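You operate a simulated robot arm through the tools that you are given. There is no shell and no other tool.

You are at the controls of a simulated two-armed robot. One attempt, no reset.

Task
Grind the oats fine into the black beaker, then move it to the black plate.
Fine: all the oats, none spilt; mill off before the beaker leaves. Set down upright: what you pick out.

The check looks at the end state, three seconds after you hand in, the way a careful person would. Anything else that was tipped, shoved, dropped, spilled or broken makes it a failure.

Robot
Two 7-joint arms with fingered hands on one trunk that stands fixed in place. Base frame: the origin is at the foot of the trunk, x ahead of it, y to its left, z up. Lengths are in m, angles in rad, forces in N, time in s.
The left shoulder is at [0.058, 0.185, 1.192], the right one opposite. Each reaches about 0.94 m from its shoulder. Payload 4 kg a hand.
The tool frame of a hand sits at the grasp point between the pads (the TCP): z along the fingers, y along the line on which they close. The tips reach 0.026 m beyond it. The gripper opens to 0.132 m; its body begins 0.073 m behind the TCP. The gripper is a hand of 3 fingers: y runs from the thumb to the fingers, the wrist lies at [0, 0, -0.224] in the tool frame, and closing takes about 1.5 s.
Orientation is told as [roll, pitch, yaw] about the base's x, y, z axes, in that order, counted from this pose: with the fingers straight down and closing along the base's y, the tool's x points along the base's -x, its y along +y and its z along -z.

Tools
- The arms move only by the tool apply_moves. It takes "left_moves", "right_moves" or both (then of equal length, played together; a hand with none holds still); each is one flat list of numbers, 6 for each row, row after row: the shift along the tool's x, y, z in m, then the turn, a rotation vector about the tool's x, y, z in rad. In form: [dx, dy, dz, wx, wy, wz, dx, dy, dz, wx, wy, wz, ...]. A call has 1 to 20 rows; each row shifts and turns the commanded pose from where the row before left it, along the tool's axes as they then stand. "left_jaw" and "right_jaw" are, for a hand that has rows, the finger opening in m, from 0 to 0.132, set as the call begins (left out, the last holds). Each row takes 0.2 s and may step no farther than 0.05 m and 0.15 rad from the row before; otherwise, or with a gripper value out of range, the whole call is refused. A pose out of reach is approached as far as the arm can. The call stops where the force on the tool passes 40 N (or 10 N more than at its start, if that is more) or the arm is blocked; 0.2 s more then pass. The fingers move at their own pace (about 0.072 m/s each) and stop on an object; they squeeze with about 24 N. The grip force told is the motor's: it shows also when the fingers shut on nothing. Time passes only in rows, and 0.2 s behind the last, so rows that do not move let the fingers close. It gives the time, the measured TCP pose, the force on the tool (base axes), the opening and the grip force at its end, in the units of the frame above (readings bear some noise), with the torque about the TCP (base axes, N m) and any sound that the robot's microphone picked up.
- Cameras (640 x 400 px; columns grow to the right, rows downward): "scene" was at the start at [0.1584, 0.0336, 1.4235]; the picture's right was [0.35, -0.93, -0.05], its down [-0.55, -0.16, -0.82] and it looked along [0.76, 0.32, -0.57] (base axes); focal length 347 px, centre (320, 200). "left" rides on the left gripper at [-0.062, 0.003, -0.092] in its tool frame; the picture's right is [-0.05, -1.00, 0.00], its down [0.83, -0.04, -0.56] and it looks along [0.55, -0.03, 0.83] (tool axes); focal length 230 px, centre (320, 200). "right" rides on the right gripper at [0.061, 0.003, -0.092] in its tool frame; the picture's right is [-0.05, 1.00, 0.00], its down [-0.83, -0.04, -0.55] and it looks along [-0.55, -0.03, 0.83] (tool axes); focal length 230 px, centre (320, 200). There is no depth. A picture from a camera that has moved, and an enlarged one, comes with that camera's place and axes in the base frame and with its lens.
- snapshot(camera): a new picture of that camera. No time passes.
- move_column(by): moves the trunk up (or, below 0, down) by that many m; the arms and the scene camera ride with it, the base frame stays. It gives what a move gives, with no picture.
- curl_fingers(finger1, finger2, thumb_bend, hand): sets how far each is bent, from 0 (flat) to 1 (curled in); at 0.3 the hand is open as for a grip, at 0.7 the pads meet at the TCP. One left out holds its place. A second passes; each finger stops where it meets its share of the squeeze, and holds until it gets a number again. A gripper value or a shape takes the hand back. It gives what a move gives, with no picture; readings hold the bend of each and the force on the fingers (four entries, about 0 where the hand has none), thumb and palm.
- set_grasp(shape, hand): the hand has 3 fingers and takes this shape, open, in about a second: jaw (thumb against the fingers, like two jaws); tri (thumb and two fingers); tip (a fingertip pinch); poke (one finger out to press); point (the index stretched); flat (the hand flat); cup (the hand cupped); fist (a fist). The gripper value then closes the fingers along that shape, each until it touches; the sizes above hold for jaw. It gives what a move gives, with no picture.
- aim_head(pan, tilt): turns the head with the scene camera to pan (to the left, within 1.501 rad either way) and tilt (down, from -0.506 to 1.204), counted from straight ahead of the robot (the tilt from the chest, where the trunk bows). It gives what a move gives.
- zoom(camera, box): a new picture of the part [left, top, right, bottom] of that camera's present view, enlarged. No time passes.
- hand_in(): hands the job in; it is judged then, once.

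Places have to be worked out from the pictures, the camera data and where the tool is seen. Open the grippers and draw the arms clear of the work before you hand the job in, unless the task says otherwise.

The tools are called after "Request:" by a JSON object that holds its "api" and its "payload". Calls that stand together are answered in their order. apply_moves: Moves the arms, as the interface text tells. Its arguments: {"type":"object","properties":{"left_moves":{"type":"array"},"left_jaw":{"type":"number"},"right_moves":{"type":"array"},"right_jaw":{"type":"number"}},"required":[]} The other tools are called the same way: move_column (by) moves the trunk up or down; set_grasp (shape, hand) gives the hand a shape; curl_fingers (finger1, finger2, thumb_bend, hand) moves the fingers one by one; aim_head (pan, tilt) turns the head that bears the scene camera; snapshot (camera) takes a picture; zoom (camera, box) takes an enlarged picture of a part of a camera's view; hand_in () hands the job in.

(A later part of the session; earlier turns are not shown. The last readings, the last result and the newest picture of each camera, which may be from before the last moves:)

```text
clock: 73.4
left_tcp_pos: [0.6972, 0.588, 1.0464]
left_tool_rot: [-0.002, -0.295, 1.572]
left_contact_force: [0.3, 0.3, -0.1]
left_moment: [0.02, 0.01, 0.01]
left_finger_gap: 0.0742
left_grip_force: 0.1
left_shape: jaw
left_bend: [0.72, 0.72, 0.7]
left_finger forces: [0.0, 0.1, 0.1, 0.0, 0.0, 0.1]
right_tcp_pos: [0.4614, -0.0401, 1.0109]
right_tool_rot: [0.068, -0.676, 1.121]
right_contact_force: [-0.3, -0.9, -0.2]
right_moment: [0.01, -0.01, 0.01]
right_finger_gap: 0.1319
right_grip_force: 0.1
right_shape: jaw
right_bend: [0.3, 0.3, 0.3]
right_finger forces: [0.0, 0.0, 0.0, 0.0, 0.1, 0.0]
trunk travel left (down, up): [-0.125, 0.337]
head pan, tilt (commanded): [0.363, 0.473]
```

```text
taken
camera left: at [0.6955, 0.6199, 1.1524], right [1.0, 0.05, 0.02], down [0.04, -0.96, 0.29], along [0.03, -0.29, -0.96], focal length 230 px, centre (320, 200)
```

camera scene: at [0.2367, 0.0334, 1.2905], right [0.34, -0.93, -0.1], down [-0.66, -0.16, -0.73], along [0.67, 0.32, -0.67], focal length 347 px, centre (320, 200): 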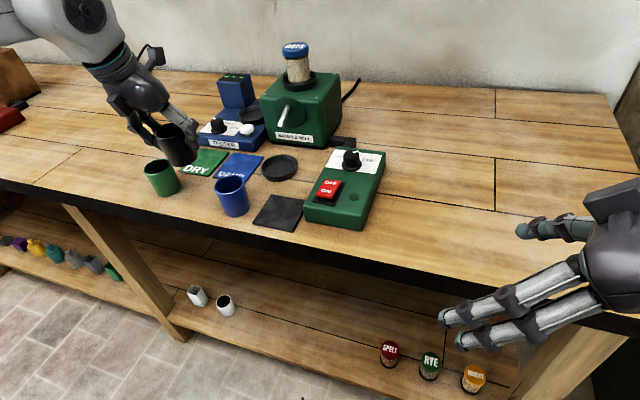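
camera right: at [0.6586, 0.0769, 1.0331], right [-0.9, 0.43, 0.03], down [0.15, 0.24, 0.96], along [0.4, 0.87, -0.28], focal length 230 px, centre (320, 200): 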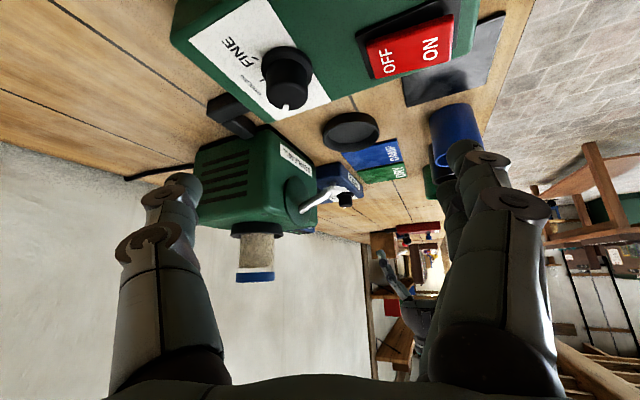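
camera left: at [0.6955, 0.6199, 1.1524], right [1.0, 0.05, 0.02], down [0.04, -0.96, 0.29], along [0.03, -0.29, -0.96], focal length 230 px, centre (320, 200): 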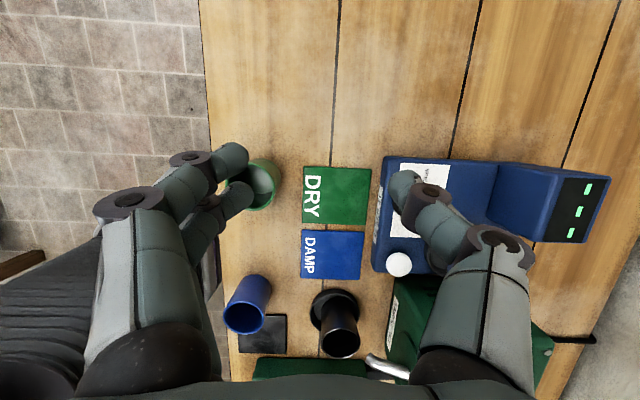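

From here I can zoom in on the beaker under the spout.

Request:
{"api": "zoom", "payload": {"camera": "left", "box": [280, 260, 440, 390]}}

Request:
{"api": "apply_moves", "payload": {"left_moves": [0, 0, 0, 0, 0.15, 0, 0, 0, 0, 0, 0.15, 0, 0, 0, 0, 0, 0.15, 0, 0, 0, 0, 0, 0.15, 0]}}

Request:
{"api": "snapshot", "payload": {"camera": "left"}}

```text
3.08 times, centred on (360, 325) of left
camera zoom: at [0.6955, 0.6199, 1.1524], right [1.0, 0.05, 0.02], down [0.04, -0.96, 0.29], along [0.03, -0.29, -0.96], focal length 708 px, centre (197, -185)
```

zoom: 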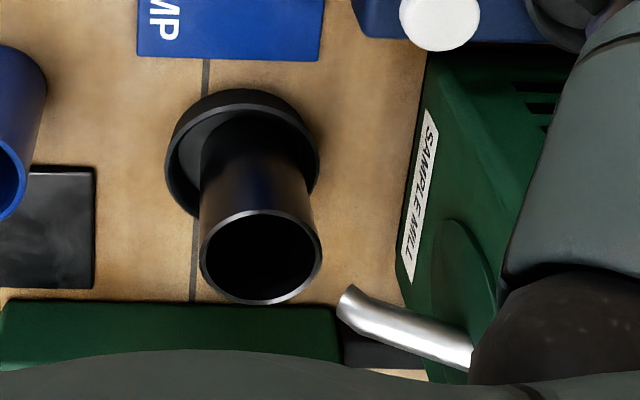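

```text
clock: 74.4
left_tcp_pos: [0.6882, 0.5685, 1.0515]
left_tool_rot: [0.001, 0.303, 1.566]
left_contact_force: [0.3, -0.2, 0.0]
left_moment: [0.01, 0.0, 0.04]
left_finger_gap: 0.0744
left_grip_force: 0.1
left_shape: jaw
left_bend: [0.72, 0.72, 0.7]
left_finger forces: [0.1, 0.1, 0.0, 0.1, 0.0, 0.0]
left hand out of reach, approached as far as the arm can: row 3, 4
right_tcp_pos: [0.4607, -0.0397, 1.0113]
right_tool_rot: [0.069, -0.674, 1.122]
right_contact_force: [-0.1, -0.4, -0.7]
right_moment: [-0.02, -0.01, -0.02]
right_finger_gap: 0.132
right_grip_force: 0.0
right_shape: jaw
right_bend: [0.3, 0.3, 0.3]
right_finger forces: [0.0, 0.0, 0.0, 0.1, 0.0, 0.0]
trunk travel left (down, up): [-0.125, 0.337]
head pan, tilt (commanded): [0.363, 0.473]
```

```text
taken
camera left: at [0.6866, 0.6551, 1.1208], right [1.0, 0.04, -0.01], down [0.04, -0.63, 0.78], along [0.03, -0.78, -0.63], focal length 230 px, centre (320, 200)
```

left: 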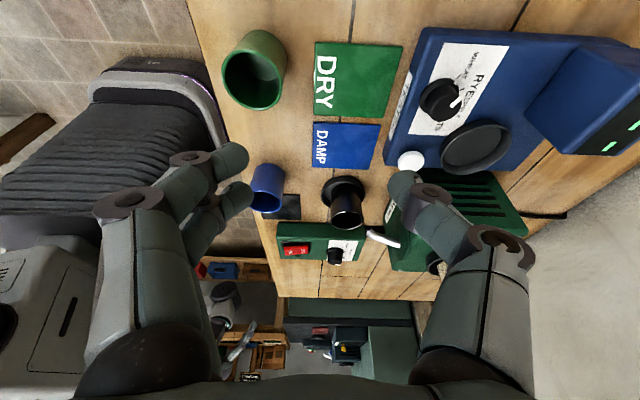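

I'll zoom in on this lower-angle side view of the spout and beaker.

Request:
{"api": "zoom", "payload": {"camera": "left", "box": [300, 160, 420, 260]}}

Request:
{"api": "zoom", "payload": {"camera": "left", "box": [325, 195, 405, 250]}}

```text
4.00 times, centred on (360, 210) of left
camera zoom: at [0.6866, 0.6551, 1.1208], right [1.0, 0.04, -0.01], down [0.04, -0.63, 0.78], along [0.03, -0.78, -0.63], focal length 920 px, centre (160, 160)
```

zoom: 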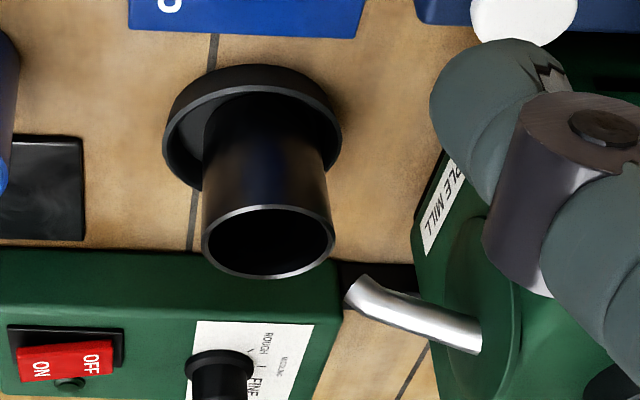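

```text
7.27 times, centred on (365, 222) of left
camera zoom: at [0.6866, 0.6551, 1.1208], right [1.0, 0.04, -0.01], down [0.04, -0.63, 0.78], along [0.03, -0.78, -0.63], focal length 1673 px, centre (-7, 36)
```

zoom: 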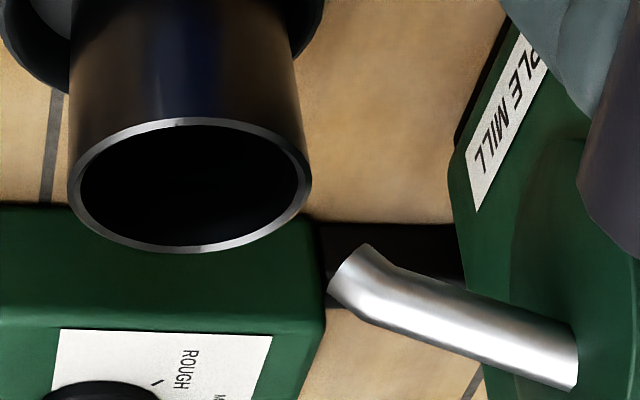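

The beaker's far rim is at x≈0.767 and the spout mouth spans 0.769–0.777 at 19 mm above the rim, aimed 48° down into the beaker, so it's well placed. Now I'll shape the right hand to poke for the switch and see where its finger points.

Request:
{"api": "set_grasp", "payload": {"hand": "right", "shape": "poke"}}

Request:
{"api": "snapshot", "payload": {"camera": "right"}}

Request:
{"api": "snapshot", "payload": {"camera": "scene"}}

```text
clock: 75.3
left_tcp_pos: [0.6892, 0.5691, 1.0508]
left_tool_rot: [-0.004, 0.304, 1.564]
left_contact_force: [-0.4, 0.2, -0.6]
left_moment: [0.0, 0.04, -0.02]
left_finger_gap: 0.0747
left_grip_force: 0.1
left_shape: jaw
left_bend: [0.72, 0.72, 0.7]
left_finger forces: [0.0, 0.1, 0.0, 0.0, 0.1, 0.0]
right_tcp_pos: [0.4615, -0.0403, 1.0115]
right_tool_rot: [0.068, -0.675, 1.122]
right_contact_force: [0.8, -0.6, 0.3]
right_moment: [0.04, -0.02, 0.01]
right_finger_gap: 0.0
right_grip_force: 0.1
right_shape: poke
right_bend: [1.0, 1.0, 0.45]
right_finger forces: [0.0, 0.0, 0.0, 0.0, 0.1, 0.0]
trunk travel left (down, up): [-0.125, 0.337]
head pan, tilt (commanded): [0.363, 0.473]
```

```text
taken
camera right: at [0.4189, -0.1378, 1.0447], right [-0.9, 0.43, 0.09], down [0.2, 0.24, 0.95], along [0.39, 0.87, -0.3], focal length 230 px, centre (320, 200)
```

right: 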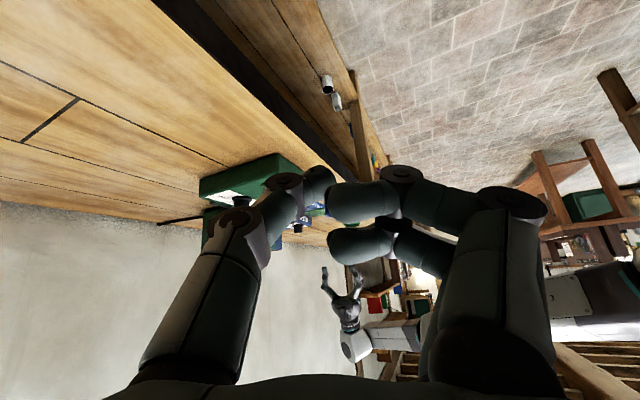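

```text
taken
camera scene: at [0.2367, 0.0336, 1.2905], right [0.34, -0.93, -0.1], down [-0.66, -0.16, -0.73], along [0.67, 0.32, -0.67], focal length 347 px, centre (320, 200)
```

scene: 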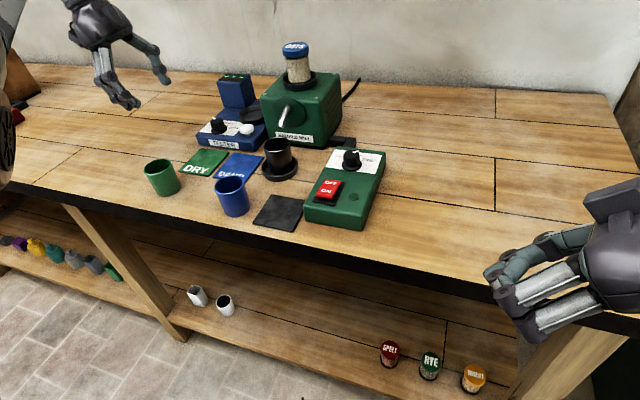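

In poke shape the thumb is the pointing digit, with its tip about 2 cm beyond the TCP on the axis. I'll bring the right hand to about 5 cm above the ON end of the rocker.

Request:
{"api": "apply_moves", "payload": {"right_moves": [-0.02846, -0.00893, 0.02973, 0, 0, 0, -0.02846, -0.00893, 0.02973, 0, 0, 0, -0.02846, -0.00893, 0.02973, 0, 0, 0, -0.02846, -0.00893, 0.02973, 0, 0, 0, -0.02846, -0.00893, 0.02973, 0, 0, 0, -0.02846, -0.00893, 0.02973, 0, 0, 0, -0.02846, -0.00893, 0.02973, 0, 0, 0]}}

Request:
{"api": "snapshot", "payload": {"camera": "right"}}

Request:
{"api": "snapshot", "payload": {"camera": "scene"}}

```text
clock: 76.9
left_tcp_pos: [0.6897, 0.5692, 1.0494]
left_tool_rot: [-0.002, 0.304, 1.567]
left_contact_force: [0.2, 0.2, -0.7]
left_moment: [-0.02, 0.03, -0.01]
left_finger_gap: 0.0744
left_grip_force: 0.0
left_shape: jaw
left_bend: [0.72, 0.72, 0.7]
left_finger forces: [0.1, 0.1, 0.0, 0.1, 0.1, 0.1]
right_tcp_pos: [0.6288, 0.1989, 0.9706]
right_tool_rot: [0.067, -0.674, 1.122]
right_contact_force: [-0.1, -0.7, 0.0]
right_moment: [0.0, 0.0, -0.01]
right_finger_gap: 0.0002
right_grip_force: 0.1
right_shape: poke
right_bend: [1.0, 1.0, 0.45]
right_finger forces: [0.1, 0.0, 0.0, 0.0, 0.0, 0.0]
trunk travel left (down, up): [-0.125, 0.337]
head pan, tilt (commanded): [0.363, 0.473]
```

```text
taken
camera right: at [0.587, 0.1009, 1.0047], right [-0.9, 0.43, 0.08], down [0.2, 0.24, 0.95], along [0.39, 0.87, -0.3], focal length 230 px, centre (320, 200)
```

right: 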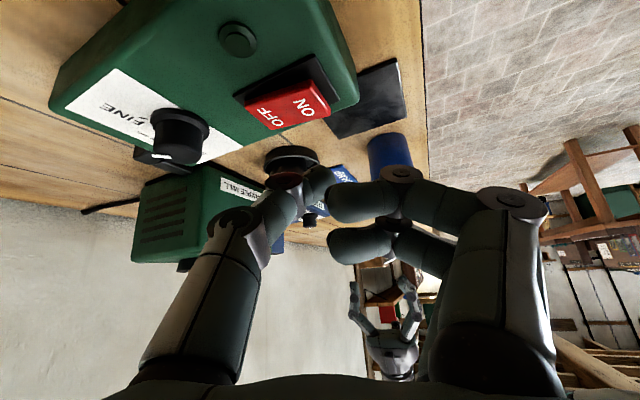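

```text
taken
camera scene: at [0.237, 0.0348, 1.2904], right [0.34, -0.94, -0.1], down [-0.66, -0.16, -0.73], along [0.67, 0.32, -0.67], focal length 347 px, centre (320, 200)
```

scene: 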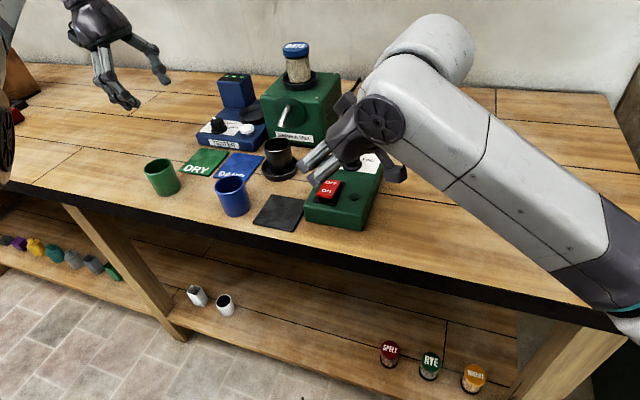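

The right hand is hovering near the switch. I'll zoom in on the rocker to see which end is raised and where the thumb tip is.

Request:
{"api": "zoom", "payload": {"camera": "right", "box": [220, 50, 400, 230]}}

Request:
{"api": "zoom", "payload": {"camera": "scene", "box": [280, 120, 420, 240]}}

```text
2.22 times, centred on (310, 140) of right
camera zoom: at [0.587, 0.1009, 1.0047], right [-0.9, 0.43, 0.08], down [0.2, 0.24, 0.95], along [0.39, 0.87, -0.3], focal length 511 px, centre (342, 333)
```

zoom: 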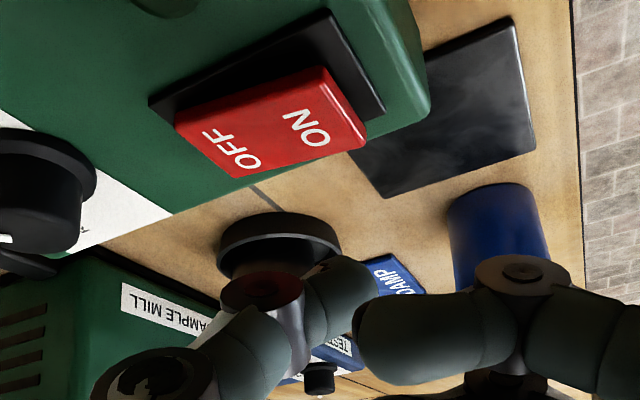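

```text
3.33 times, centred on (350, 180) of scene
camera zoom: at [0.237, 0.0348, 1.2904], right [0.34, -0.94, -0.1], down [-0.66, -0.16, -0.73], along [0.67, 0.32, -0.67], focal length 1156 px, centre (220, 267)
```

zoom: 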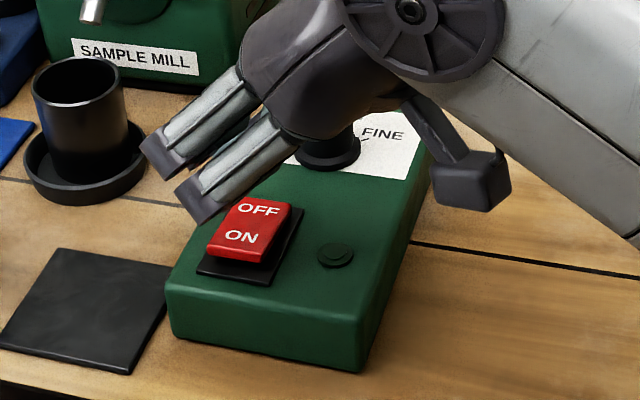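

The rocker's ON end is raised, so the mill is off. The poke shape doesn't give a clean pointing tip, so I'll use a closed jaw pinch instead, whose tips lie 2.6 cm beyond the TCP on the axis.

Request:
{"api": "set_grasp", "payload": {"hand": "right", "shape": "jaw"}}

Request:
{"api": "apply_moves", "payload": {"right_moves": [0, 0, 0, 0, 0, 0, 0, 0, 0, 0, 0, 0, 0, 0, 0, 0, 0, 0, 0, 0, 0, 0, 0, 0, 0, 0, 0, 0, 0, 0], "right_jaw": 0.0}}

Request:
{"api": "zoom", "payload": {"camera": "right", "box": [220, 50, 400, 230]}}

Request:
{"api": "zoom", "payload": {"camera": "scene", "box": [280, 120, 420, 240]}}

```text
clock: 77.8
left_tcp_pos: [0.6898, 0.5699, 1.0497]
left_tool_rot: [-0.004, 0.304, 1.566]
left_contact_force: [0.1, -0.6, 0.5]
left_moment: [0.04, 0.03, 0.0]
left_finger_gap: 0.0746
left_grip_force: 0.0
left_shape: jaw
left_bend: [0.72, 0.72, 0.7]
left_finger forces: [0.0, 0.0, 0.0, 0.1, 0.0, 0.1]
right_tcp_pos: [0.6295, 0.1972, 0.9709]
right_tool_rot: [0.068, -0.675, 1.123]
right_contact_force: [0.8, -0.4, -0.2]
right_moment: [0.0, 0.01, 0.0]
right_finger_gap: 0.1317
right_grip_force: 0.1
right_shape: jaw
right_bend: [0.3, 0.3, 0.3]
right_finger forces: [0.0, 0.0, 0.0, 0.1, 0.1, 0.0]
trunk travel left (down, up): [-0.125, 0.337]
head pan, tilt (commanded): [0.363, 0.473]
```

```text
clock: 79.0
left_tcp_pos: [0.6906, 0.5707, 1.0508]
left_tool_rot: [-0.005, 0.303, 1.566]
left_contact_force: [0.3, 0.1, 0.3]
left_moment: [0.02, 0.0, -0.04]
left_finger_gap: 0.0746
left_grip_force: 0.1
left_shape: jaw
left_bend: [0.72, 0.72, 0.7]
left_finger forces: [0.1, 0.1, 0.1, 0.1, 0.0, 0.0]
right_tcp_pos: [0.6298, 0.1969, 0.9714]
right_tool_rot: [0.068, -0.673, 1.123]
right_contact_force: [-0.6, -0.1, -0.2]
right_moment: [-0.04, -0.01, 0.01]
right_finger_gap: 0.0
right_grip_force: 13.9
right_shape: jaw
right_bend: [0.63, 0.63, 0.66]
right_finger forces: [0.0, 0.0, 0.0, 0.0, 0.0, 0.0]
trunk travel left (down, up): [-0.125, 0.337]
head pan, tilt (commanded): [0.363, 0.473]
```

```text
2.22 times, centred on (310, 140) of right
camera zoom: at [0.5863, 0.0996, 1.0053], right [-0.9, 0.43, 0.08], down [0.2, 0.24, 0.95], along [0.39, 0.87, -0.3], focal length 511 px, centre (342, 333)
```

zoom: 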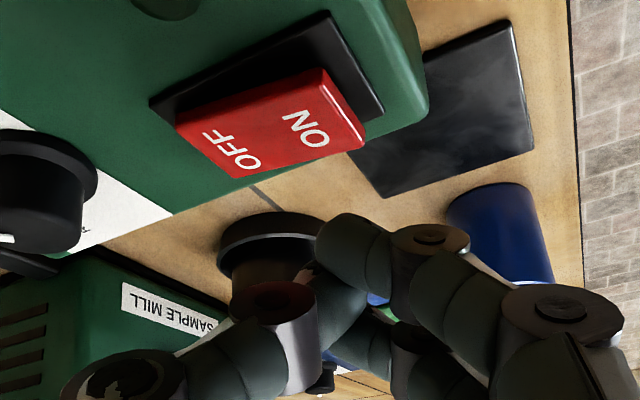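

```text
3.33 times, centred on (350, 180) of scene
camera zoom: at [0.2367, 0.0336, 1.2905], right [0.34, -0.93, -0.1], down [-0.66, -0.16, -0.73], along [0.67, 0.32, -0.67], focal length 1156 px, centre (220, 267)
```

zoom: 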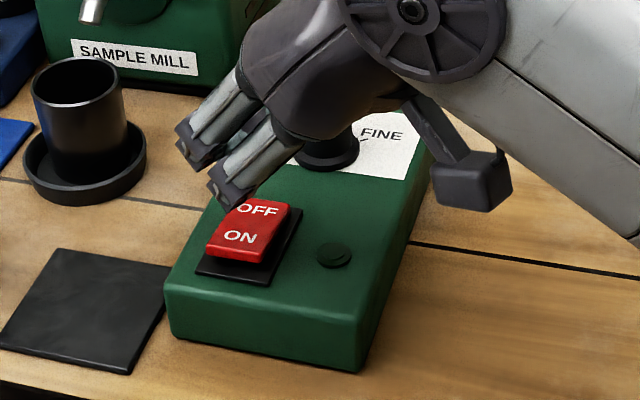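

The fingers are closed. I'll move to just above the ON end (TCP about (0.638, 0.2005, 0.945)) and look again before pressing.

Request:
{"api": "apply_moves", "payload": {"right_moves": [0.0055, -0.0037, 0.012, 0, 0, 0, 0.0055, -0.0036, 0.0121, 0, 0, 0, 0, 0, 0, 0, 0, 0]}}

Request:
{"api": "zoom", "payload": {"camera": "right", "box": [220, 50, 400, 230]}}

Request:
{"api": "zoom", "payload": {"camera": "left", "box": [250, 200, 410, 300]}}

```text
clock: 79.8
left_tcp_pos: [0.689, 0.57, 1.0512]
left_tool_rot: [-0.003, 0.302, 1.567]
left_contact_force: [-1.0, -0.1, 0.1]
left_moment: [-0.03, 0.01, 0.01]
left_finger_gap: 0.0746
left_grip_force: 0.0
left_shape: jaw
left_bend: [0.72, 0.72, 0.7]
left_finger forces: [0.0, 0.0, 0.0, 0.0, 0.1, 0.0]
right_tcp_pos: [0.6377, 0.2005, 0.9452]
right_tool_rot: [0.066, -0.676, 1.122]
right_contact_force: [-0.3, -0.5, -0.1]
right_moment: [0.0, -0.04, 0.0]
right_finger_gap: 0.0
right_grip_force: 23.2
right_shape: jaw
right_bend: [0.63, 0.63, 0.66]
right_finger forces: [0.0, 0.0, 0.0, 0.0, 0.0, 0.0]
trunk travel left (down, up): [-0.125, 0.337]
head pan, tilt (commanded): [0.363, 0.473]
```

```text
2.22 times, centred on (310, 140) of right
camera zoom: at [0.595, 0.1031, 0.9796], right [-0.9, 0.43, 0.08], down [0.2, 0.24, 0.95], along [0.39, 0.87, -0.3], focal length 511 px, centre (342, 333)
```

zoom: 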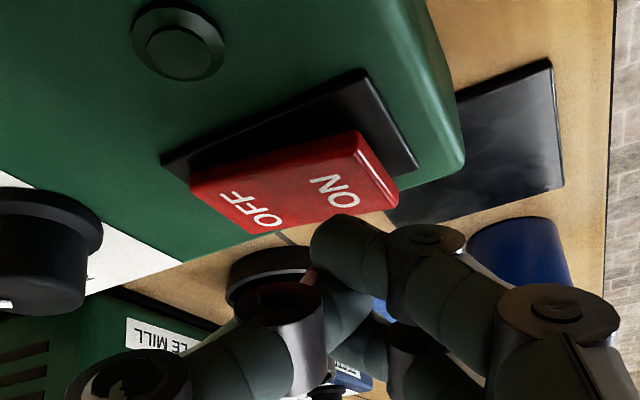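

```text
4.00 times, centred on (330, 250) of left
camera zoom: at [0.6872, 0.6557, 1.1207], right [1.0, 0.05, -0.01], down [0.04, -0.63, 0.78], along [0.03, -0.78, -0.63], focal length 920 px, centre (280, 0)
```

zoom: 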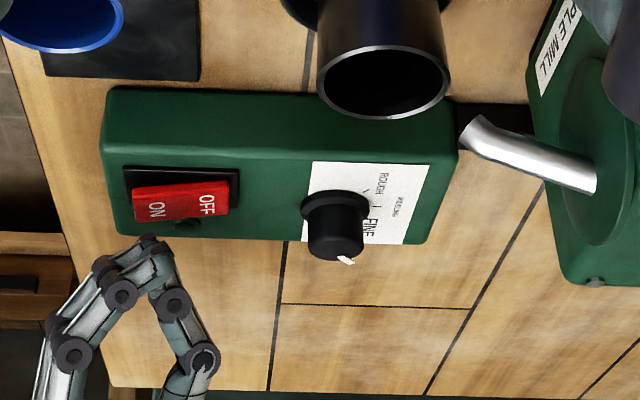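

The side camera shows the right fingertips directly above the ON end of the rocker. I'll press straight down in small increments while listening for the mill.

Request:
{"api": "apply_moves", "payload": {"right_moves": [0.00375, -0.0003, 0.00467, 0, 0, 0, 0.00375, -0.0003, 0.00467, 0, 0, 0, 0.00375, -0.0003, 0.00467, 0, 0, 0]}}

Request:
{"api": "zoom", "payload": {"camera": "left", "box": [250, 170, 410, 300]}}

```text
clock: 80.6
left_tcp_pos: [0.6877, 0.569, 1.0522]
left_tool_rot: [-0.006, 0.303, 1.565]
left_contact_force: [-0.6, -0.1, 0.4]
left_moment: [-0.04, 0.03, 0.01]
left_finger_gap: 0.0745
left_grip_force: 0.2
left_shape: jaw
left_bend: [0.72, 0.72, 0.7]
left_finger forces: [0.0, 0.0, 0.0, 0.0, 0.0, 0.1]
right_tcp_pos: [0.6369, 0.2005, 0.9312]
right_tool_rot: [0.063, -0.682, 1.126]
right_contact_force: [1.0, 2.0, 12.6]
right_moment: [0.05, -0.09, -0.04]
right_finger_gap: 0.0002
right_grip_force: 23.6
right_shape: jaw
right_bend: [0.66, 0.63, 0.66]
right_finger forces: [23.7, 0.0, 0.0, 0.0, 0.1, 0.0]
trunk travel left (down, up): [-0.125, 0.337]
head pan, tilt (commanded): [0.363, 0.473]
```

```text
3.08 times, centred on (330, 235) of left
camera zoom: at [0.6856, 0.6557, 1.1224], right [1.0, 0.05, -0.01], down [0.04, -0.63, 0.78], along [0.03, -0.78, -0.63], focal length 708 px, centre (289, 92)
```

zoom: 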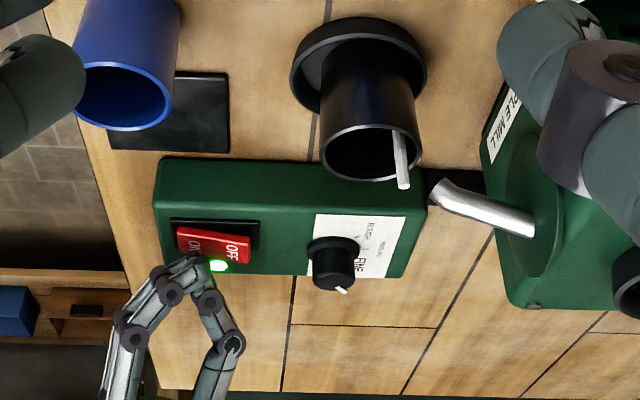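

The green lamp lit and a stream is falling into the beaker inside its mouth. I'll lift the right fingertips off the switch and monitor the grinding.

Request:
{"api": "apply_moves", "payload": {"right_moves": [-0.0125, 0.001, -0.0156, 0, 0, 0, -0.0125, 0.001, -0.0156, 0, 0, 0]}}

Request:
{"api": "zoom", "payload": {"camera": "left", "box": [250, 170, 410, 300]}}

Request:
{"api": "zoom", "payload": {"camera": "scene", "box": [230, 30, 390, 200]}}

```text
clock: 81.2
left_tcp_pos: [0.6896, 0.5695, 1.0513]
left_tool_rot: [-0.004, 0.305, 1.568]
left_contact_force: [-0.6, 0.1, -0.4]
left_moment: [-0.01, -0.01, 0.0]
left_finger_gap: 0.0748
left_grip_force: 0.0
left_shape: jaw
left_bend: [0.72, 0.72, 0.7]
left_finger forces: [0.1, 0.0, 0.1, 0.1, 0.1, 0.1]
right_tcp_pos: [0.639, 0.1995, 0.9657]
right_tool_rot: [0.067, -0.673, 1.121]
right_contact_force: [0.1, 0.9, -0.6]
right_moment: [0.01, -0.03, 0.0]
right_finger_gap: 0.0
right_grip_force: 23.8
right_shape: jaw
right_bend: [0.64, 0.63, 0.66]
right_finger forces: [0.0, 0.1, 0.1, 0.0, 0.0, 0.0]
trunk travel left (down, up): [-0.125, 0.337]
head pan, tilt (commanded): [0.363, 0.473]
```

```text
3.08 times, centred on (330, 235) of left
camera zoom: at [0.6866, 0.6556, 1.1212], right [1.0, 0.05, -0.01], down [0.04, -0.63, 0.78], along [0.03, -0.78, -0.63], focal length 708 px, centre (289, 92)
```

zoom: 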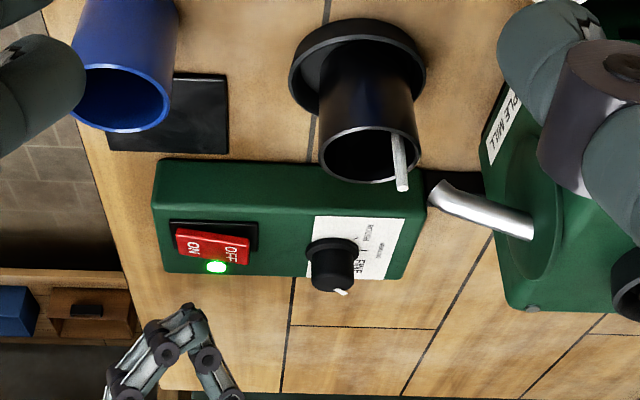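

```text
2.35 times, centred on (310, 115) of scene
camera zoom: at [0.2358, 0.0336, 1.2907], right [0.34, -0.93, -0.1], down [-0.66, -0.16, -0.73], along [0.67, 0.32, -0.67], focal length 816 px, centre (344, 400)
```

zoom: 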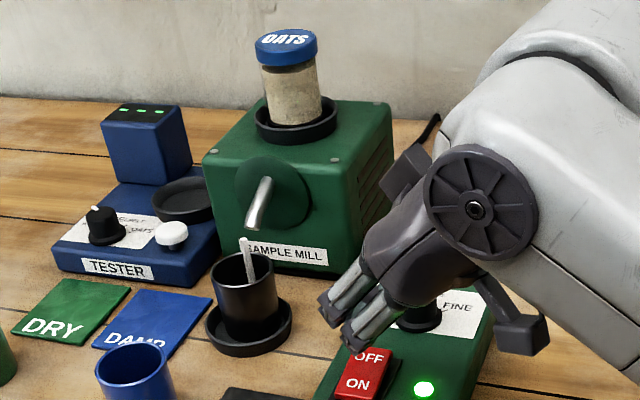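

The mill is running, the switch latched ON, and the stream falls inside the beaker. While waiting I'll position the right fingertips above the OFF end and let 4 seconds pass.

Request:
{"api": "apply_moves", "payload": {"right_moves": [-0.0065, -0.0163, 0.004, 0, 0, 0, -0.0064, -0.0163, 0.0041, 0, 0, 0, 0, 0, 0, 0, 0, 0, 0, 0, 0, 0, 0, 0, 0, 0, 0, 0, 0, 0, 0, 0, 0, 0, 0, 0, 0, 0, 0, 0, 0, 0, 0, 0, 0, 0, 0, 0, 0, 0, 0, 0, 0, 0, 0, 0, 0, 0, 0, 0, 0, 0, 0, 0, 0, 0, 0, 0, 0, 0, 0, 0, 0, 0, 0, 0, 0, 0, 0, 0, 0, 0, 0, 0, 0, 0, 0, 0, 0, 0, 0, 0, 0, 0, 0, 0, 0, 0, 0, 0, 0, 0, 0, 0, 0, 0, 0, 0, 0, 0, 0, 0, 0, 0, 0, 0, 0, 0, 0, 0]}}

Request:
{"api": "zoom", "payload": {"camera": "scene", "box": [230, 30, 390, 200]}}

Request:
{"api": "zoom", "payload": {"camera": "left", "box": [250, 170, 410, 300]}}

```text
clock: 85.4
left_tcp_pos: [0.6903, 0.5695, 1.0504]
left_tool_rot: [-0.003, 0.304, 1.568]
left_contact_force: [-0.1, 0.2, 0.1]
left_moment: [-0.03, 0.02, -0.01]
left_finger_gap: 0.0747
left_grip_force: 0.0
left_shape: jaw
left_bend: [0.72, 0.72, 0.7]
left_finger forces: [0.0, 0.1, 0.1, 0.0, 0.0, 0.0]
right_tcp_pos: [0.6745, 0.2009, 0.9683]
right_tool_rot: [0.068, -0.678, 1.125]
right_contact_force: [0.2, 1.3, -0.2]
right_moment: [-0.02, -0.01, 0.0]
right_finger_gap: 0.0002
right_grip_force: 24.6
right_shape: jaw
right_bend: [0.64, 0.63, 0.66]
right_finger forces: [0.0, 0.1, 0.0, 0.0, 0.0, 0.0]
trunk travel left (down, up): [-0.125, 0.337]
head pan, tilt (commanded): [0.363, 0.473]
```

```text
2.35 times, centred on (310, 115) of scene
camera zoom: at [0.2367, 0.0336, 1.2905], right [0.34, -0.93, -0.1], down [-0.66, -0.16, -0.73], along [0.67, 0.32, -0.67], focal length 816 px, centre (344, 400)
```

zoom: 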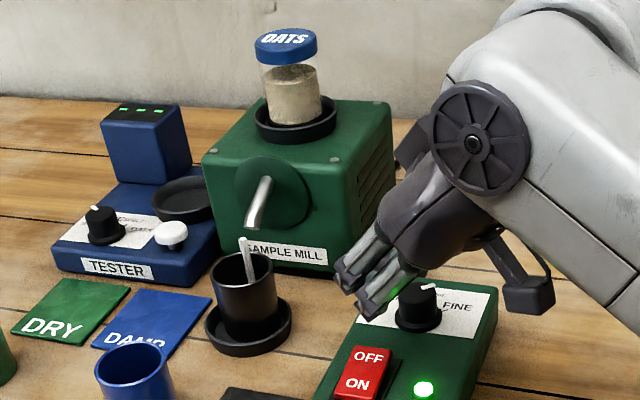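

```text
3.08 times, centred on (330, 235) of left
camera zoom: at [0.6874, 0.6557, 1.1205], right [1.0, 0.05, -0.01], down [0.04, -0.63, 0.78], along [0.03, -0.78, -0.63], focal length 708 px, centre (289, 92)
```

zoom: 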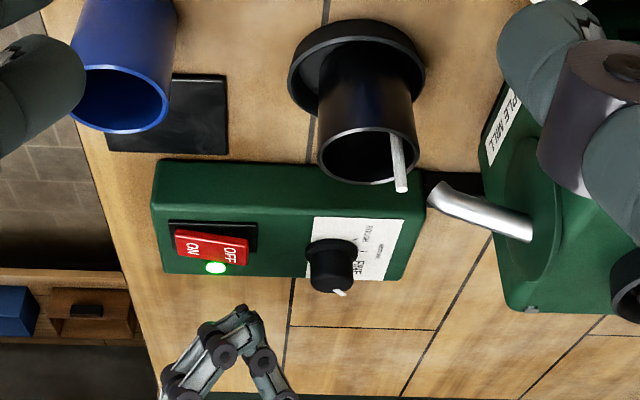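

The jar has dropped about a quarter in 5 seconds and all of it is going into the beaker. I'll keep waiting.

Request:
{"api": "apply_moves", "payload": {"right_moves": [0, 0, 0, 0, 0, 0, 0, 0, 0, 0, 0, 0, 0, 0, 0, 0, 0, 0, 0, 0, 0, 0, 0, 0, 0, 0, 0, 0, 0, 0, 0, 0, 0, 0, 0, 0, 0, 0, 0, 0, 0, 0, 0, 0, 0, 0, 0, 0, 0, 0, 0, 0, 0, 0, 0, 0, 0, 0, 0, 0, 0, 0, 0, 0, 0, 0, 0, 0, 0, 0, 0, 0, 0, 0, 0, 0, 0, 0, 0, 0, 0, 0, 0, 0, 0, 0, 0, 0, 0, 0, 0, 0, 0, 0, 0, 0, 0, 0, 0, 0, 0, 0, 0, 0, 0, 0, 0, 0, 0, 0, 0, 0, 0, 0, 0, 0, 0, 0, 0, 0]}}

Request:
{"api": "apply_moves", "payload": {"right_moves": [0, 0, 0, 0, 0, 0, 0, 0, 0, 0, 0, 0, 0, 0, 0, 0, 0, 0, 0, 0, 0, 0, 0, 0, 0, 0, 0, 0, 0, 0, 0, 0, 0, 0, 0, 0, 0, 0, 0, 0, 0, 0, 0, 0, 0, 0, 0, 0, 0, 0, 0, 0, 0, 0, 0, 0, 0, 0, 0, 0, 0, 0, 0, 0, 0, 0, 0, 0, 0, 0, 0, 0, 0, 0, 0, 0, 0, 0, 0, 0, 0, 0, 0, 0, 0, 0, 0, 0, 0, 0, 0, 0, 0, 0, 0, 0, 0, 0, 0, 0, 0, 0, 0, 0, 0, 0, 0, 0, 0, 0, 0, 0, 0, 0, 0, 0, 0, 0, 0, 0]}}

Request:
{"api": "zoom", "payload": {"camera": "scene", "box": [230, 30, 390, 200]}}

Request:
{"api": "zoom", "payload": {"camera": "left", "box": [250, 170, 410, 300]}}

```text
clock: 89.6
left_tcp_pos: [0.6892, 0.5698, 1.0502]
left_tool_rot: [-0.002, 0.303, 1.567]
left_contact_force: [-1.0, -0.2, -0.9]
left_moment: [-0.03, 0.04, 0.01]
left_finger_gap: 0.0743
left_grip_force: 0.0
left_shape: jaw
left_bend: [0.72, 0.72, 0.7]
left_finger forces: [0.0, 0.0, 0.0, 0.1, 0.0, 0.0]
right_tcp_pos: [0.6743, 0.2012, 0.9677]
right_tool_rot: [0.068, -0.674, 1.121]
right_contact_force: [0.5, 0.1, -0.7]
right_moment: [0.01, 0.0, 0.0]
right_finger_gap: 0.0001
right_grip_force: 23.6
right_shape: jaw
right_bend: [0.64, 0.63, 0.66]
right_finger forces: [0.1, 0.0, 0.1, 0.0, 0.0, 0.1]
trunk travel left (down, up): [-0.125, 0.337]
head pan, tilt (commanded): [0.363, 0.473]
```

```text
clock: 93.8
left_tcp_pos: [0.6887, 0.5689, 1.0522]
left_tool_rot: [-0.003, 0.303, 1.567]
left_contact_force: [0.4, 0.6, 0.1]
left_moment: [0.01, -0.03, 0.02]
left_finger_gap: 0.0743
left_grip_force: 0.1
left_shape: jaw
left_bend: [0.72, 0.72, 0.7]
left_finger forces: [0.0, 0.0, 0.0, 0.1, 0.0, 0.0]
right_tcp_pos: [0.6743, 0.2009, 0.9678]
right_tool_rot: [0.069, -0.675, 1.122]
right_contact_force: [1.2, 0.3, -0.7]
right_moment: [-0.02, -0.01, 0.02]
right_finger_gap: 0.0
right_grip_force: 24.0
right_shape: jaw
right_bend: [0.64, 0.63, 0.66]
right_finger forces: [0.0, 0.1, 0.0, 0.0, 0.0, 0.1]
trunk travel left (down, up): [-0.125, 0.337]
head pan, tilt (commanded): [0.363, 0.473]
```

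```text
2.35 times, centred on (310, 115) of scene
camera zoom: at [0.2367, 0.0336, 1.2905], right [0.34, -0.93, -0.1], down [-0.66, -0.16, -0.73], along [0.67, 0.32, -0.67], focal length 816 px, centre (344, 400)
```

zoom: 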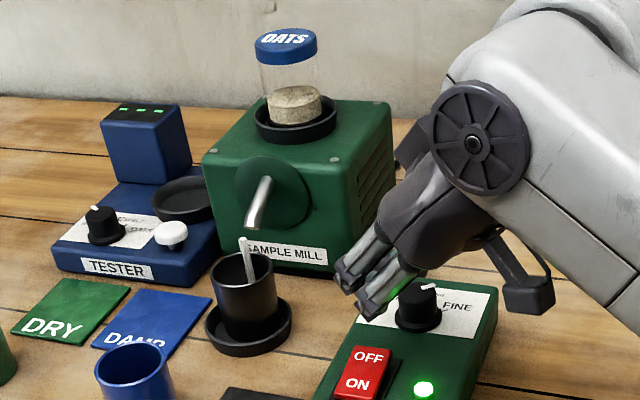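

```text
3.08 times, centred on (330, 235) of left
camera zoom: at [0.6873, 0.6557, 1.1205], right [1.0, 0.05, -0.01], down [0.04, -0.63, 0.78], along [0.03, -0.78, -0.63], focal length 708 px, centre (289, 92)
```

zoom: 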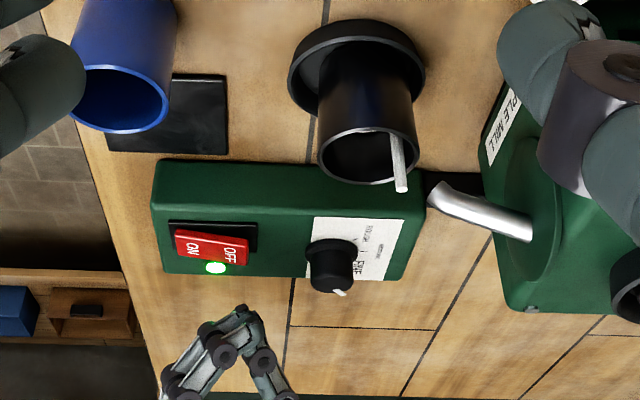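

The jar is down to roughly a third and there's no spill. I'll wait another 8 seconds.

Request:
{"api": "apply_moves", "payload": {"right_moves": [0, 0, 0, 0, 0, 0, 0, 0, 0, 0, 0, 0, 0, 0, 0, 0, 0, 0, 0, 0, 0, 0, 0, 0, 0, 0, 0, 0, 0, 0, 0, 0, 0, 0, 0, 0, 0, 0, 0, 0, 0, 0, 0, 0, 0, 0, 0, 0, 0, 0, 0, 0, 0, 0, 0, 0, 0, 0, 0, 0, 0, 0, 0, 0, 0, 0, 0, 0, 0, 0, 0, 0, 0, 0, 0, 0, 0, 0, 0, 0, 0, 0, 0, 0, 0, 0, 0, 0, 0, 0, 0, 0, 0, 0, 0, 0, 0, 0, 0, 0, 0, 0, 0, 0, 0, 0, 0, 0, 0, 0, 0, 0, 0, 0, 0, 0, 0, 0, 0, 0]}}

Request:
{"api": "apply_moves", "payload": {"right_moves": [0, 0, 0, 0, 0, 0, 0, 0, 0, 0, 0, 0, 0, 0, 0, 0, 0, 0, 0, 0, 0, 0, 0, 0, 0, 0, 0, 0, 0, 0, 0, 0, 0, 0, 0, 0, 0, 0, 0, 0, 0, 0, 0, 0, 0, 0, 0, 0, 0, 0, 0, 0, 0, 0, 0, 0, 0, 0, 0, 0, 0, 0, 0, 0, 0, 0, 0, 0, 0, 0, 0, 0, 0, 0, 0, 0, 0, 0, 0, 0, 0, 0, 0, 0, 0, 0, 0, 0, 0, 0, 0, 0, 0, 0, 0, 0, 0, 0, 0, 0, 0, 0, 0, 0, 0, 0, 0, 0, 0, 0, 0, 0, 0, 0, 0, 0, 0, 0, 0, 0]}}

Request:
{"api": "zoom", "payload": {"camera": "scene", "box": [230, 30, 390, 200]}}

Request:
{"api": "zoom", "payload": {"camera": "left", "box": [250, 170, 410, 300]}}

```text
clock: 98.0
left_tcp_pos: [0.6899, 0.5693, 1.0513]
left_tool_rot: [-0.004, 0.304, 1.567]
left_contact_force: [-0.4, -0.8, 0.2]
left_moment: [-0.01, -0.01, -0.02]
left_finger_gap: 0.0745
left_grip_force: 0.0
left_shape: jaw
left_bend: [0.72, 0.72, 0.7]
left_finger forces: [0.0, 0.0, 0.0, 0.0, 0.1, 0.1]
right_tcp_pos: [0.6755, 0.2014, 0.9672]
right_tool_rot: [0.069, -0.677, 1.122]
right_contact_force: [0.1, -0.6, 0.0]
right_moment: [-0.02, 0.0, -0.04]
right_finger_gap: 0.0003
right_grip_force: 23.8
right_shape: jaw
right_bend: [0.64, 0.63, 0.66]
right_finger forces: [0.0, 0.0, 0.1, 0.0, 0.1, 0.0]
trunk travel left (down, up): [-0.125, 0.337]
head pan, tilt (commanded): [0.363, 0.473]
```

```text
clock: 102.2
left_tcp_pos: [0.6896, 0.5695, 1.051]
left_tool_rot: [-0.003, 0.304, 1.568]
left_contact_force: [0.7, -0.2, -0.1]
left_moment: [0.03, -0.01, -0.01]
left_finger_gap: 0.0745
left_grip_force: 0.0
left_shape: jaw
left_bend: [0.72, 0.72, 0.7]
left_finger forces: [0.0, 0.0, 0.0, 0.0, 0.0, 0.0]
right_tcp_pos: [0.6749, 0.2004, 0.9667]
right_tool_rot: [0.068, -0.675, 1.121]
right_contact_force: [0.7, -0.5, 0.8]
right_moment: [-0.01, 0.02, -0.02]
right_finger_gap: 0.0001
right_grip_force: 24.0
right_shape: jaw
right_bend: [0.64, 0.63, 0.66]
right_finger forces: [0.0, 0.0, 0.1, 0.0, 0.0, 0.0]
trunk travel left (down, up): [-0.125, 0.337]
head pan, tilt (commanded): [0.363, 0.473]
```

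```text
2.35 times, centred on (310, 115) of scene
camera zoom: at [0.2367, 0.0336, 1.2905], right [0.34, -0.93, -0.1], down [-0.66, -0.16, -0.73], along [0.67, 0.32, -0.67], focal length 816 px, centre (344, 400)
```

zoom: 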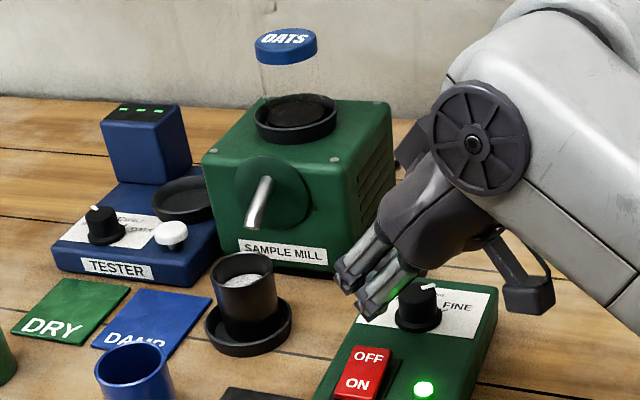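

```text
3.08 times, centred on (330, 235) of left
camera zoom: at [0.6874, 0.6557, 1.1205], right [1.0, 0.05, -0.01], down [0.04, -0.63, 0.78], along [0.03, -0.78, -0.63], focal length 708 px, centre (289, 92)
```

zoom: 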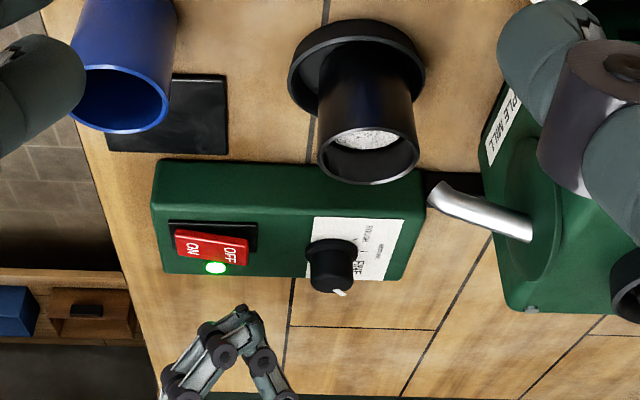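

The jar is empty, the stream has stopped, and the flour sits in the beaker with nothing spilled. Now I press the OFF end: shift 6 mm back and press straight down.

Request:
{"api": "apply_moves", "payload": {"right_moves": [0.002, 0.0055, -0.0013, 0, 0, 0, 0.00394, -0.0003, 0.0049, 0, 0, 0, 0.00394, -0.0003, 0.0049, 0, 0, 0, 0.00394, -0.0003, 0.0049, 0, 0, 0, 0.00394, -0.0003, 0.0049, 0, 0, 0, 0.00394, -0.0003, 0.0049, 0, 0, 0]}}

Request:
{"api": "zoom", "payload": {"camera": "left", "box": [250, 170, 410, 300]}}

```text
clock: 103.6
left_tcp_pos: [0.689, 0.5696, 1.0513]
left_tool_rot: [-0.003, 0.303, 1.567]
left_contact_force: [-0.1, -0.7, -0.7]
left_moment: [0.01, 0.02, 0.0]
left_finger_gap: 0.0745
left_grip_force: 0.1
left_shape: jaw
left_bend: [0.72, 0.72, 0.7]
left_finger forces: [0.0, 0.0, 0.0, 0.1, 0.0, 0.0]
right_tcp_pos: [0.6685, 0.2037, 0.9368]
right_tool_rot: [0.065, -0.679, 1.121]
right_contact_force: [-0.3, 0.9, 0.2]
right_moment: [-0.01, -0.01, 0.01]
right_finger_gap: 0.0
right_grip_force: 24.4
right_shape: jaw
right_bend: [0.64, 0.63, 0.66]
right_finger forces: [0.0, 0.1, 0.0, 0.0, 0.1, 0.0]
trunk travel left (down, up): [-0.125, 0.337]
head pan, tilt (commanded): [0.363, 0.473]
```

```text
3.08 times, centred on (330, 235) of left
camera zoom: at [0.6872, 0.6556, 1.1207], right [1.0, 0.05, -0.01], down [0.04, -0.63, 0.78], along [0.03, -0.78, -0.63], focal length 708 px, centre (289, 92)
```

zoom: 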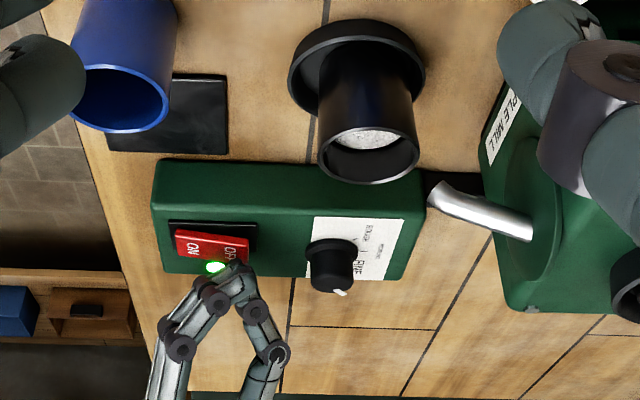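

The fingertip is just above the OFF end and not yet in contact. I'll continue pressing down another ~12 mm.

Request:
{"api": "apply_moves", "payload": {"right_moves": [0.0025, -0.0002, 0.0031, 0, 0, 0, 0.0025, -0.0002, 0.0031, 0, 0, 0, 0.0025, -0.0002, 0.0031, 0, 0, 0]}}

Request:
{"api": "zoom", "payload": {"camera": "left", "box": [250, 170, 410, 300]}}

```text
clock: 104.4
left_tcp_pos: [0.6872, 0.5697, 1.0533]
left_tool_rot: [-0.005, 0.302, 1.568]
left_contact_force: [0.6, 0.0, 0.1]
left_moment: [-0.01, -0.01, 0.03]
left_finger_gap: 0.0745
left_grip_force: 0.0
left_shape: jaw
left_bend: [0.72, 0.72, 0.7]
left_finger forces: [0.0, 0.1, 0.0, 0.1, 0.0, 0.0]
right_tcp_pos: [0.667, 0.2045, 0.9288]
right_tool_rot: [0.064, -0.685, 1.129]
right_contact_force: [1.1, 4.3, 20.2]
right_moment: [0.2, -0.05, 0.02]
right_finger_gap: 0.0
right_grip_force: 24.1
right_shape: jaw
right_bend: [0.68, 0.63, 0.66]
right_finger forces: [31.6, 0.1, 0.1, 0.1, 0.0, 0.1]
trunk travel left (down, up): [-0.125, 0.337]
head pan, tilt (commanded): [0.363, 0.473]
```

```text
3.08 times, centred on (330, 235) of left
camera zoom: at [0.685, 0.6561, 1.1227], right [1.0, 0.05, -0.01], down [0.04, -0.63, 0.78], along [0.03, -0.78, -0.63], focal length 708 px, centre (289, 92)
```

zoom: 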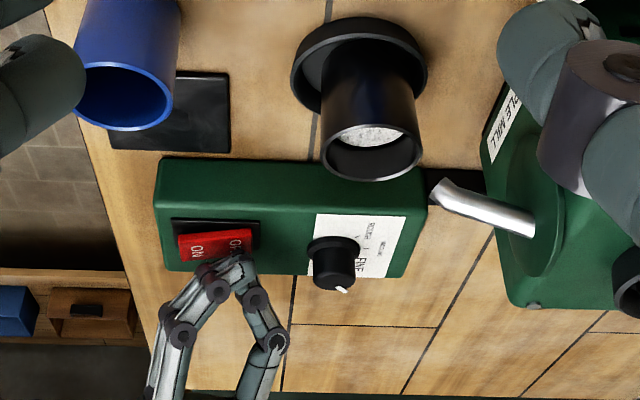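

20 N was applied on the OFF end and the rocker appears to have flipped. I'll lift the right hand away and check the lamp.

Request:
{"api": "apply_moves", "payload": {"right_moves": [-0.0125, 0.001, -0.0156, 0, 0, 0, -0.0187, 0.0015, -0.0234, 0, 0, 0, -0.0187, 0.0015, -0.0234, 0, 0, 0]}}

Request:
{"api": "zoom", "payload": {"camera": "left", "box": [250, 170, 410, 300]}}

Request:
{"api": "zoom", "payload": {"camera": "scene", "box": [230, 30, 390, 240]}}

```text
clock: 105.2
left_tcp_pos: [0.6886, 0.568, 1.0503]
left_tool_rot: [-0.004, 0.302, 1.567]
left_contact_force: [-0.7, -0.3, 0.3]
left_moment: [0.0, -0.02, 0.0]
left_finger_gap: 0.0745
left_grip_force: 0.0
left_shape: jaw
left_bend: [0.72, 0.72, 0.7]
left_finger forces: [0.0, 0.1, 0.1, 0.1, 0.1, 0.0]
right_tcp_pos: [0.6686, 0.2024, 1.0043]
right_tool_rot: [0.068, -0.674, 1.123]
right_contact_force: [0.9, -0.7, -0.7]
right_moment: [0.01, -0.06, 0.02]
right_finger_gap: 0.0
right_grip_force: 24.2
right_shape: jaw
right_bend: [0.65, 0.63, 0.66]
right_finger forces: [0.0, 0.1, 0.0, 0.1, 0.0, 0.1]
trunk travel left (down, up): [-0.125, 0.337]
head pan, tilt (commanded): [0.363, 0.473]
```

```text
3.08 times, centred on (330, 235) of left
camera zoom: at [0.6873, 0.6558, 1.1205], right [1.0, 0.05, -0.01], down [0.04, -0.63, 0.78], along [0.03, -0.78, -0.63], focal length 708 px, centre (289, 92)
```

zoom: 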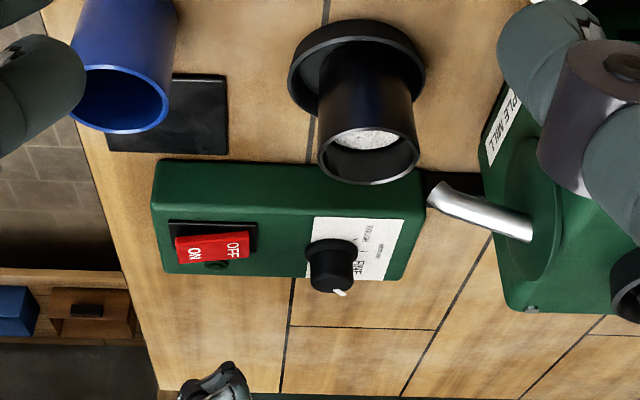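

```text
1.90 times, centred on (310, 135) of scene
camera zoom: at [0.2366, 0.0338, 1.2905], right [0.34, -0.93, -0.1], down [-0.66, -0.16, -0.73], along [0.67, 0.32, -0.67], focal length 660 px, centre (339, 324)
```

zoom: 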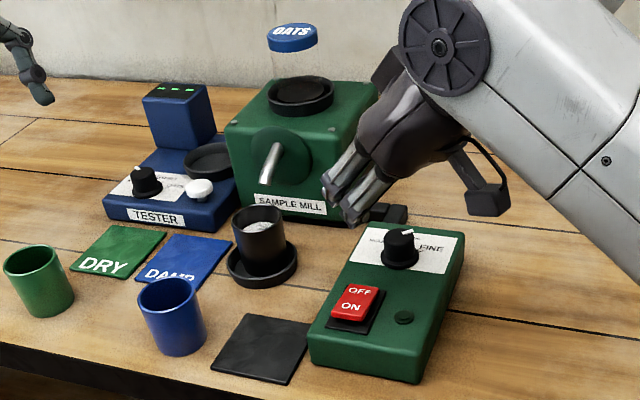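

The lamp is dark so the mill is off; the jar is empty and the flour is in the beaker. I'll retract the right arm and turn the left hand back to the yaw-0, tilt-0.3 grasp orientation.

Request:
{"api": "apply_moves", "payload": {"right_moves": [0.02846, 0.00893, -0.02973, 0, 0, 0, 0.02846, 0.00893, -0.02973, 0, 0, 0, 0.02846, 0.00893, -0.02973, 0, 0, 0, 0.02846, 0.00893, -0.02973, 0, 0, 0, 0.02846, 0.00893, -0.02973, 0, 0, 0, 0.02846, 0.00893, -0.02973, 0, 0, 0, 0.02846, 0.00893, -0.02973, 0, 0, 0, 0, 0, 0, 0, 0, 0, 0, 0, 0, 0, 0, 0, 0, 0, 0, 0, 0, 0, 0, 0, 0, 0, 0, 0, 0, 0, 0, 0, 0, 0, 0, 0, 0, 0, 0, 0, 0, 0, 0, 0, 0, 0, 0, 0, 0, 0, 0, 0], "left_moves": [0, 0, 0, 0, -0.15, 0, 0, 0, 0, 0, -0.15, 0, 0, 0, 0, 0, -0.15, 0, 0, 0, 0, 0, -0.15, 0, 0, 0, 0, 0.0417, 0, 0.1363, 0, 0, 0, 0.0417, 0, 0.1363, 0, 0, 0, 0.0417, 0, 0.1363, 0, 0, 0, 0.0417, 0, 0.1363, 0, 0, 0, 0.0417, 0, 0.1363, 0, 0, 0, 0.0417, 0, 0.1363, 0, 0, 0, 0.0417, 0, 0.1363, 0, 0, 0, 0.0417, 0, 0.1363, 0, 0, 0, 0.0417, 0, 0.1363, 0, 0, 0, 0.0417, 0, 0.1363, 0, 0, 0, 0.0417, 0, 0.1363]}}

Request:
{"api": "snapshot", "payload": {"camera": "scene"}}

Request:
{"api": "zoom", "payload": {"camera": "scene", "box": [230, 30, 350, 200]}}

```text
clock: 108.4
left_tcp_pos: [0.6984, 0.5957, 1.0546]
left_tool_rot: [-0.003, -0.298, -0.002]
left_contact_force: [-0.9, -0.7, 0.1]
left_moment: [-0.01, 0.0, -0.01]
left_finger_gap: 0.0747
left_grip_force: 0.0
left_shape: jaw
left_bend: [0.72, 0.72, 0.7]
left_finger forces: [0.0, 0.0, 0.0, 0.1, 0.0, 0.0]
left hand out of reach, approached as far as the arm can: row 1, 2
right_tcp_pos: [0.4981, -0.037, 1.0456]
right_tool_rot: [0.068, -0.675, 1.122]
right_contact_force: [-0.1, 0.0, 0.0]
right_moment: [-0.01, -0.02, 0.01]
right_finger_gap: 0.0001
right_grip_force: 23.7
right_shape: jaw
right_bend: [0.65, 0.63, 0.66]
right_finger forces: [0.0, 0.0, 0.1, 0.0, 0.1, 0.1]
trunk travel left (down, up): [-0.125, 0.337]
head pan, tilt (commanded): [0.363, 0.473]
```

```text
taken
camera scene: at [0.2367, 0.0339, 1.2905], right [0.34, -0.93, -0.1], down [-0.66, -0.16, -0.73], along [0.67, 0.32, -0.67], focal length 347 px, centre (320, 200)
```

scene: 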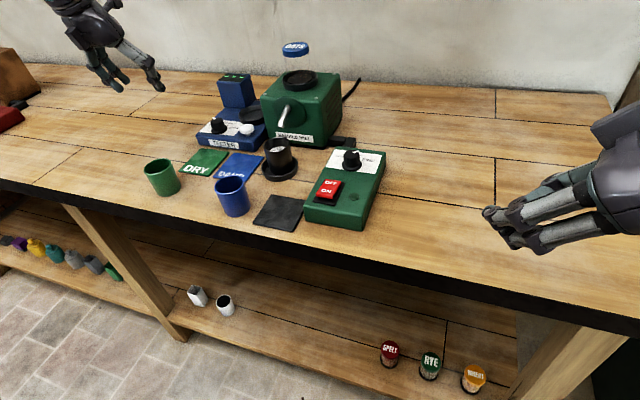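

```text
2.35 times, centred on (290, 115) of scene
camera zoom: at [0.2367, 0.0339, 1.2905], right [0.34, -0.93, -0.1], down [-0.66, -0.16, -0.73], along [0.67, 0.32, -0.67], focal length 816 px, centre (391, 400)
```

zoom: 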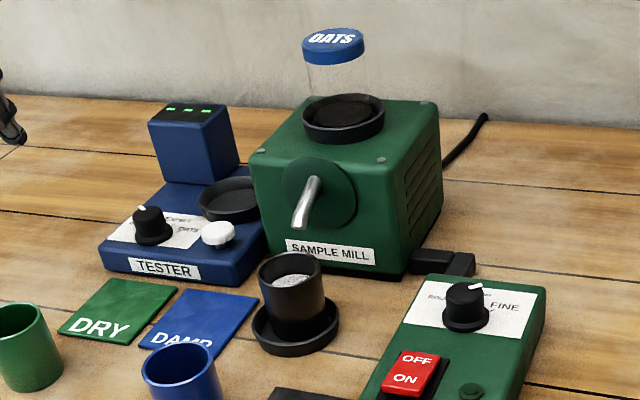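

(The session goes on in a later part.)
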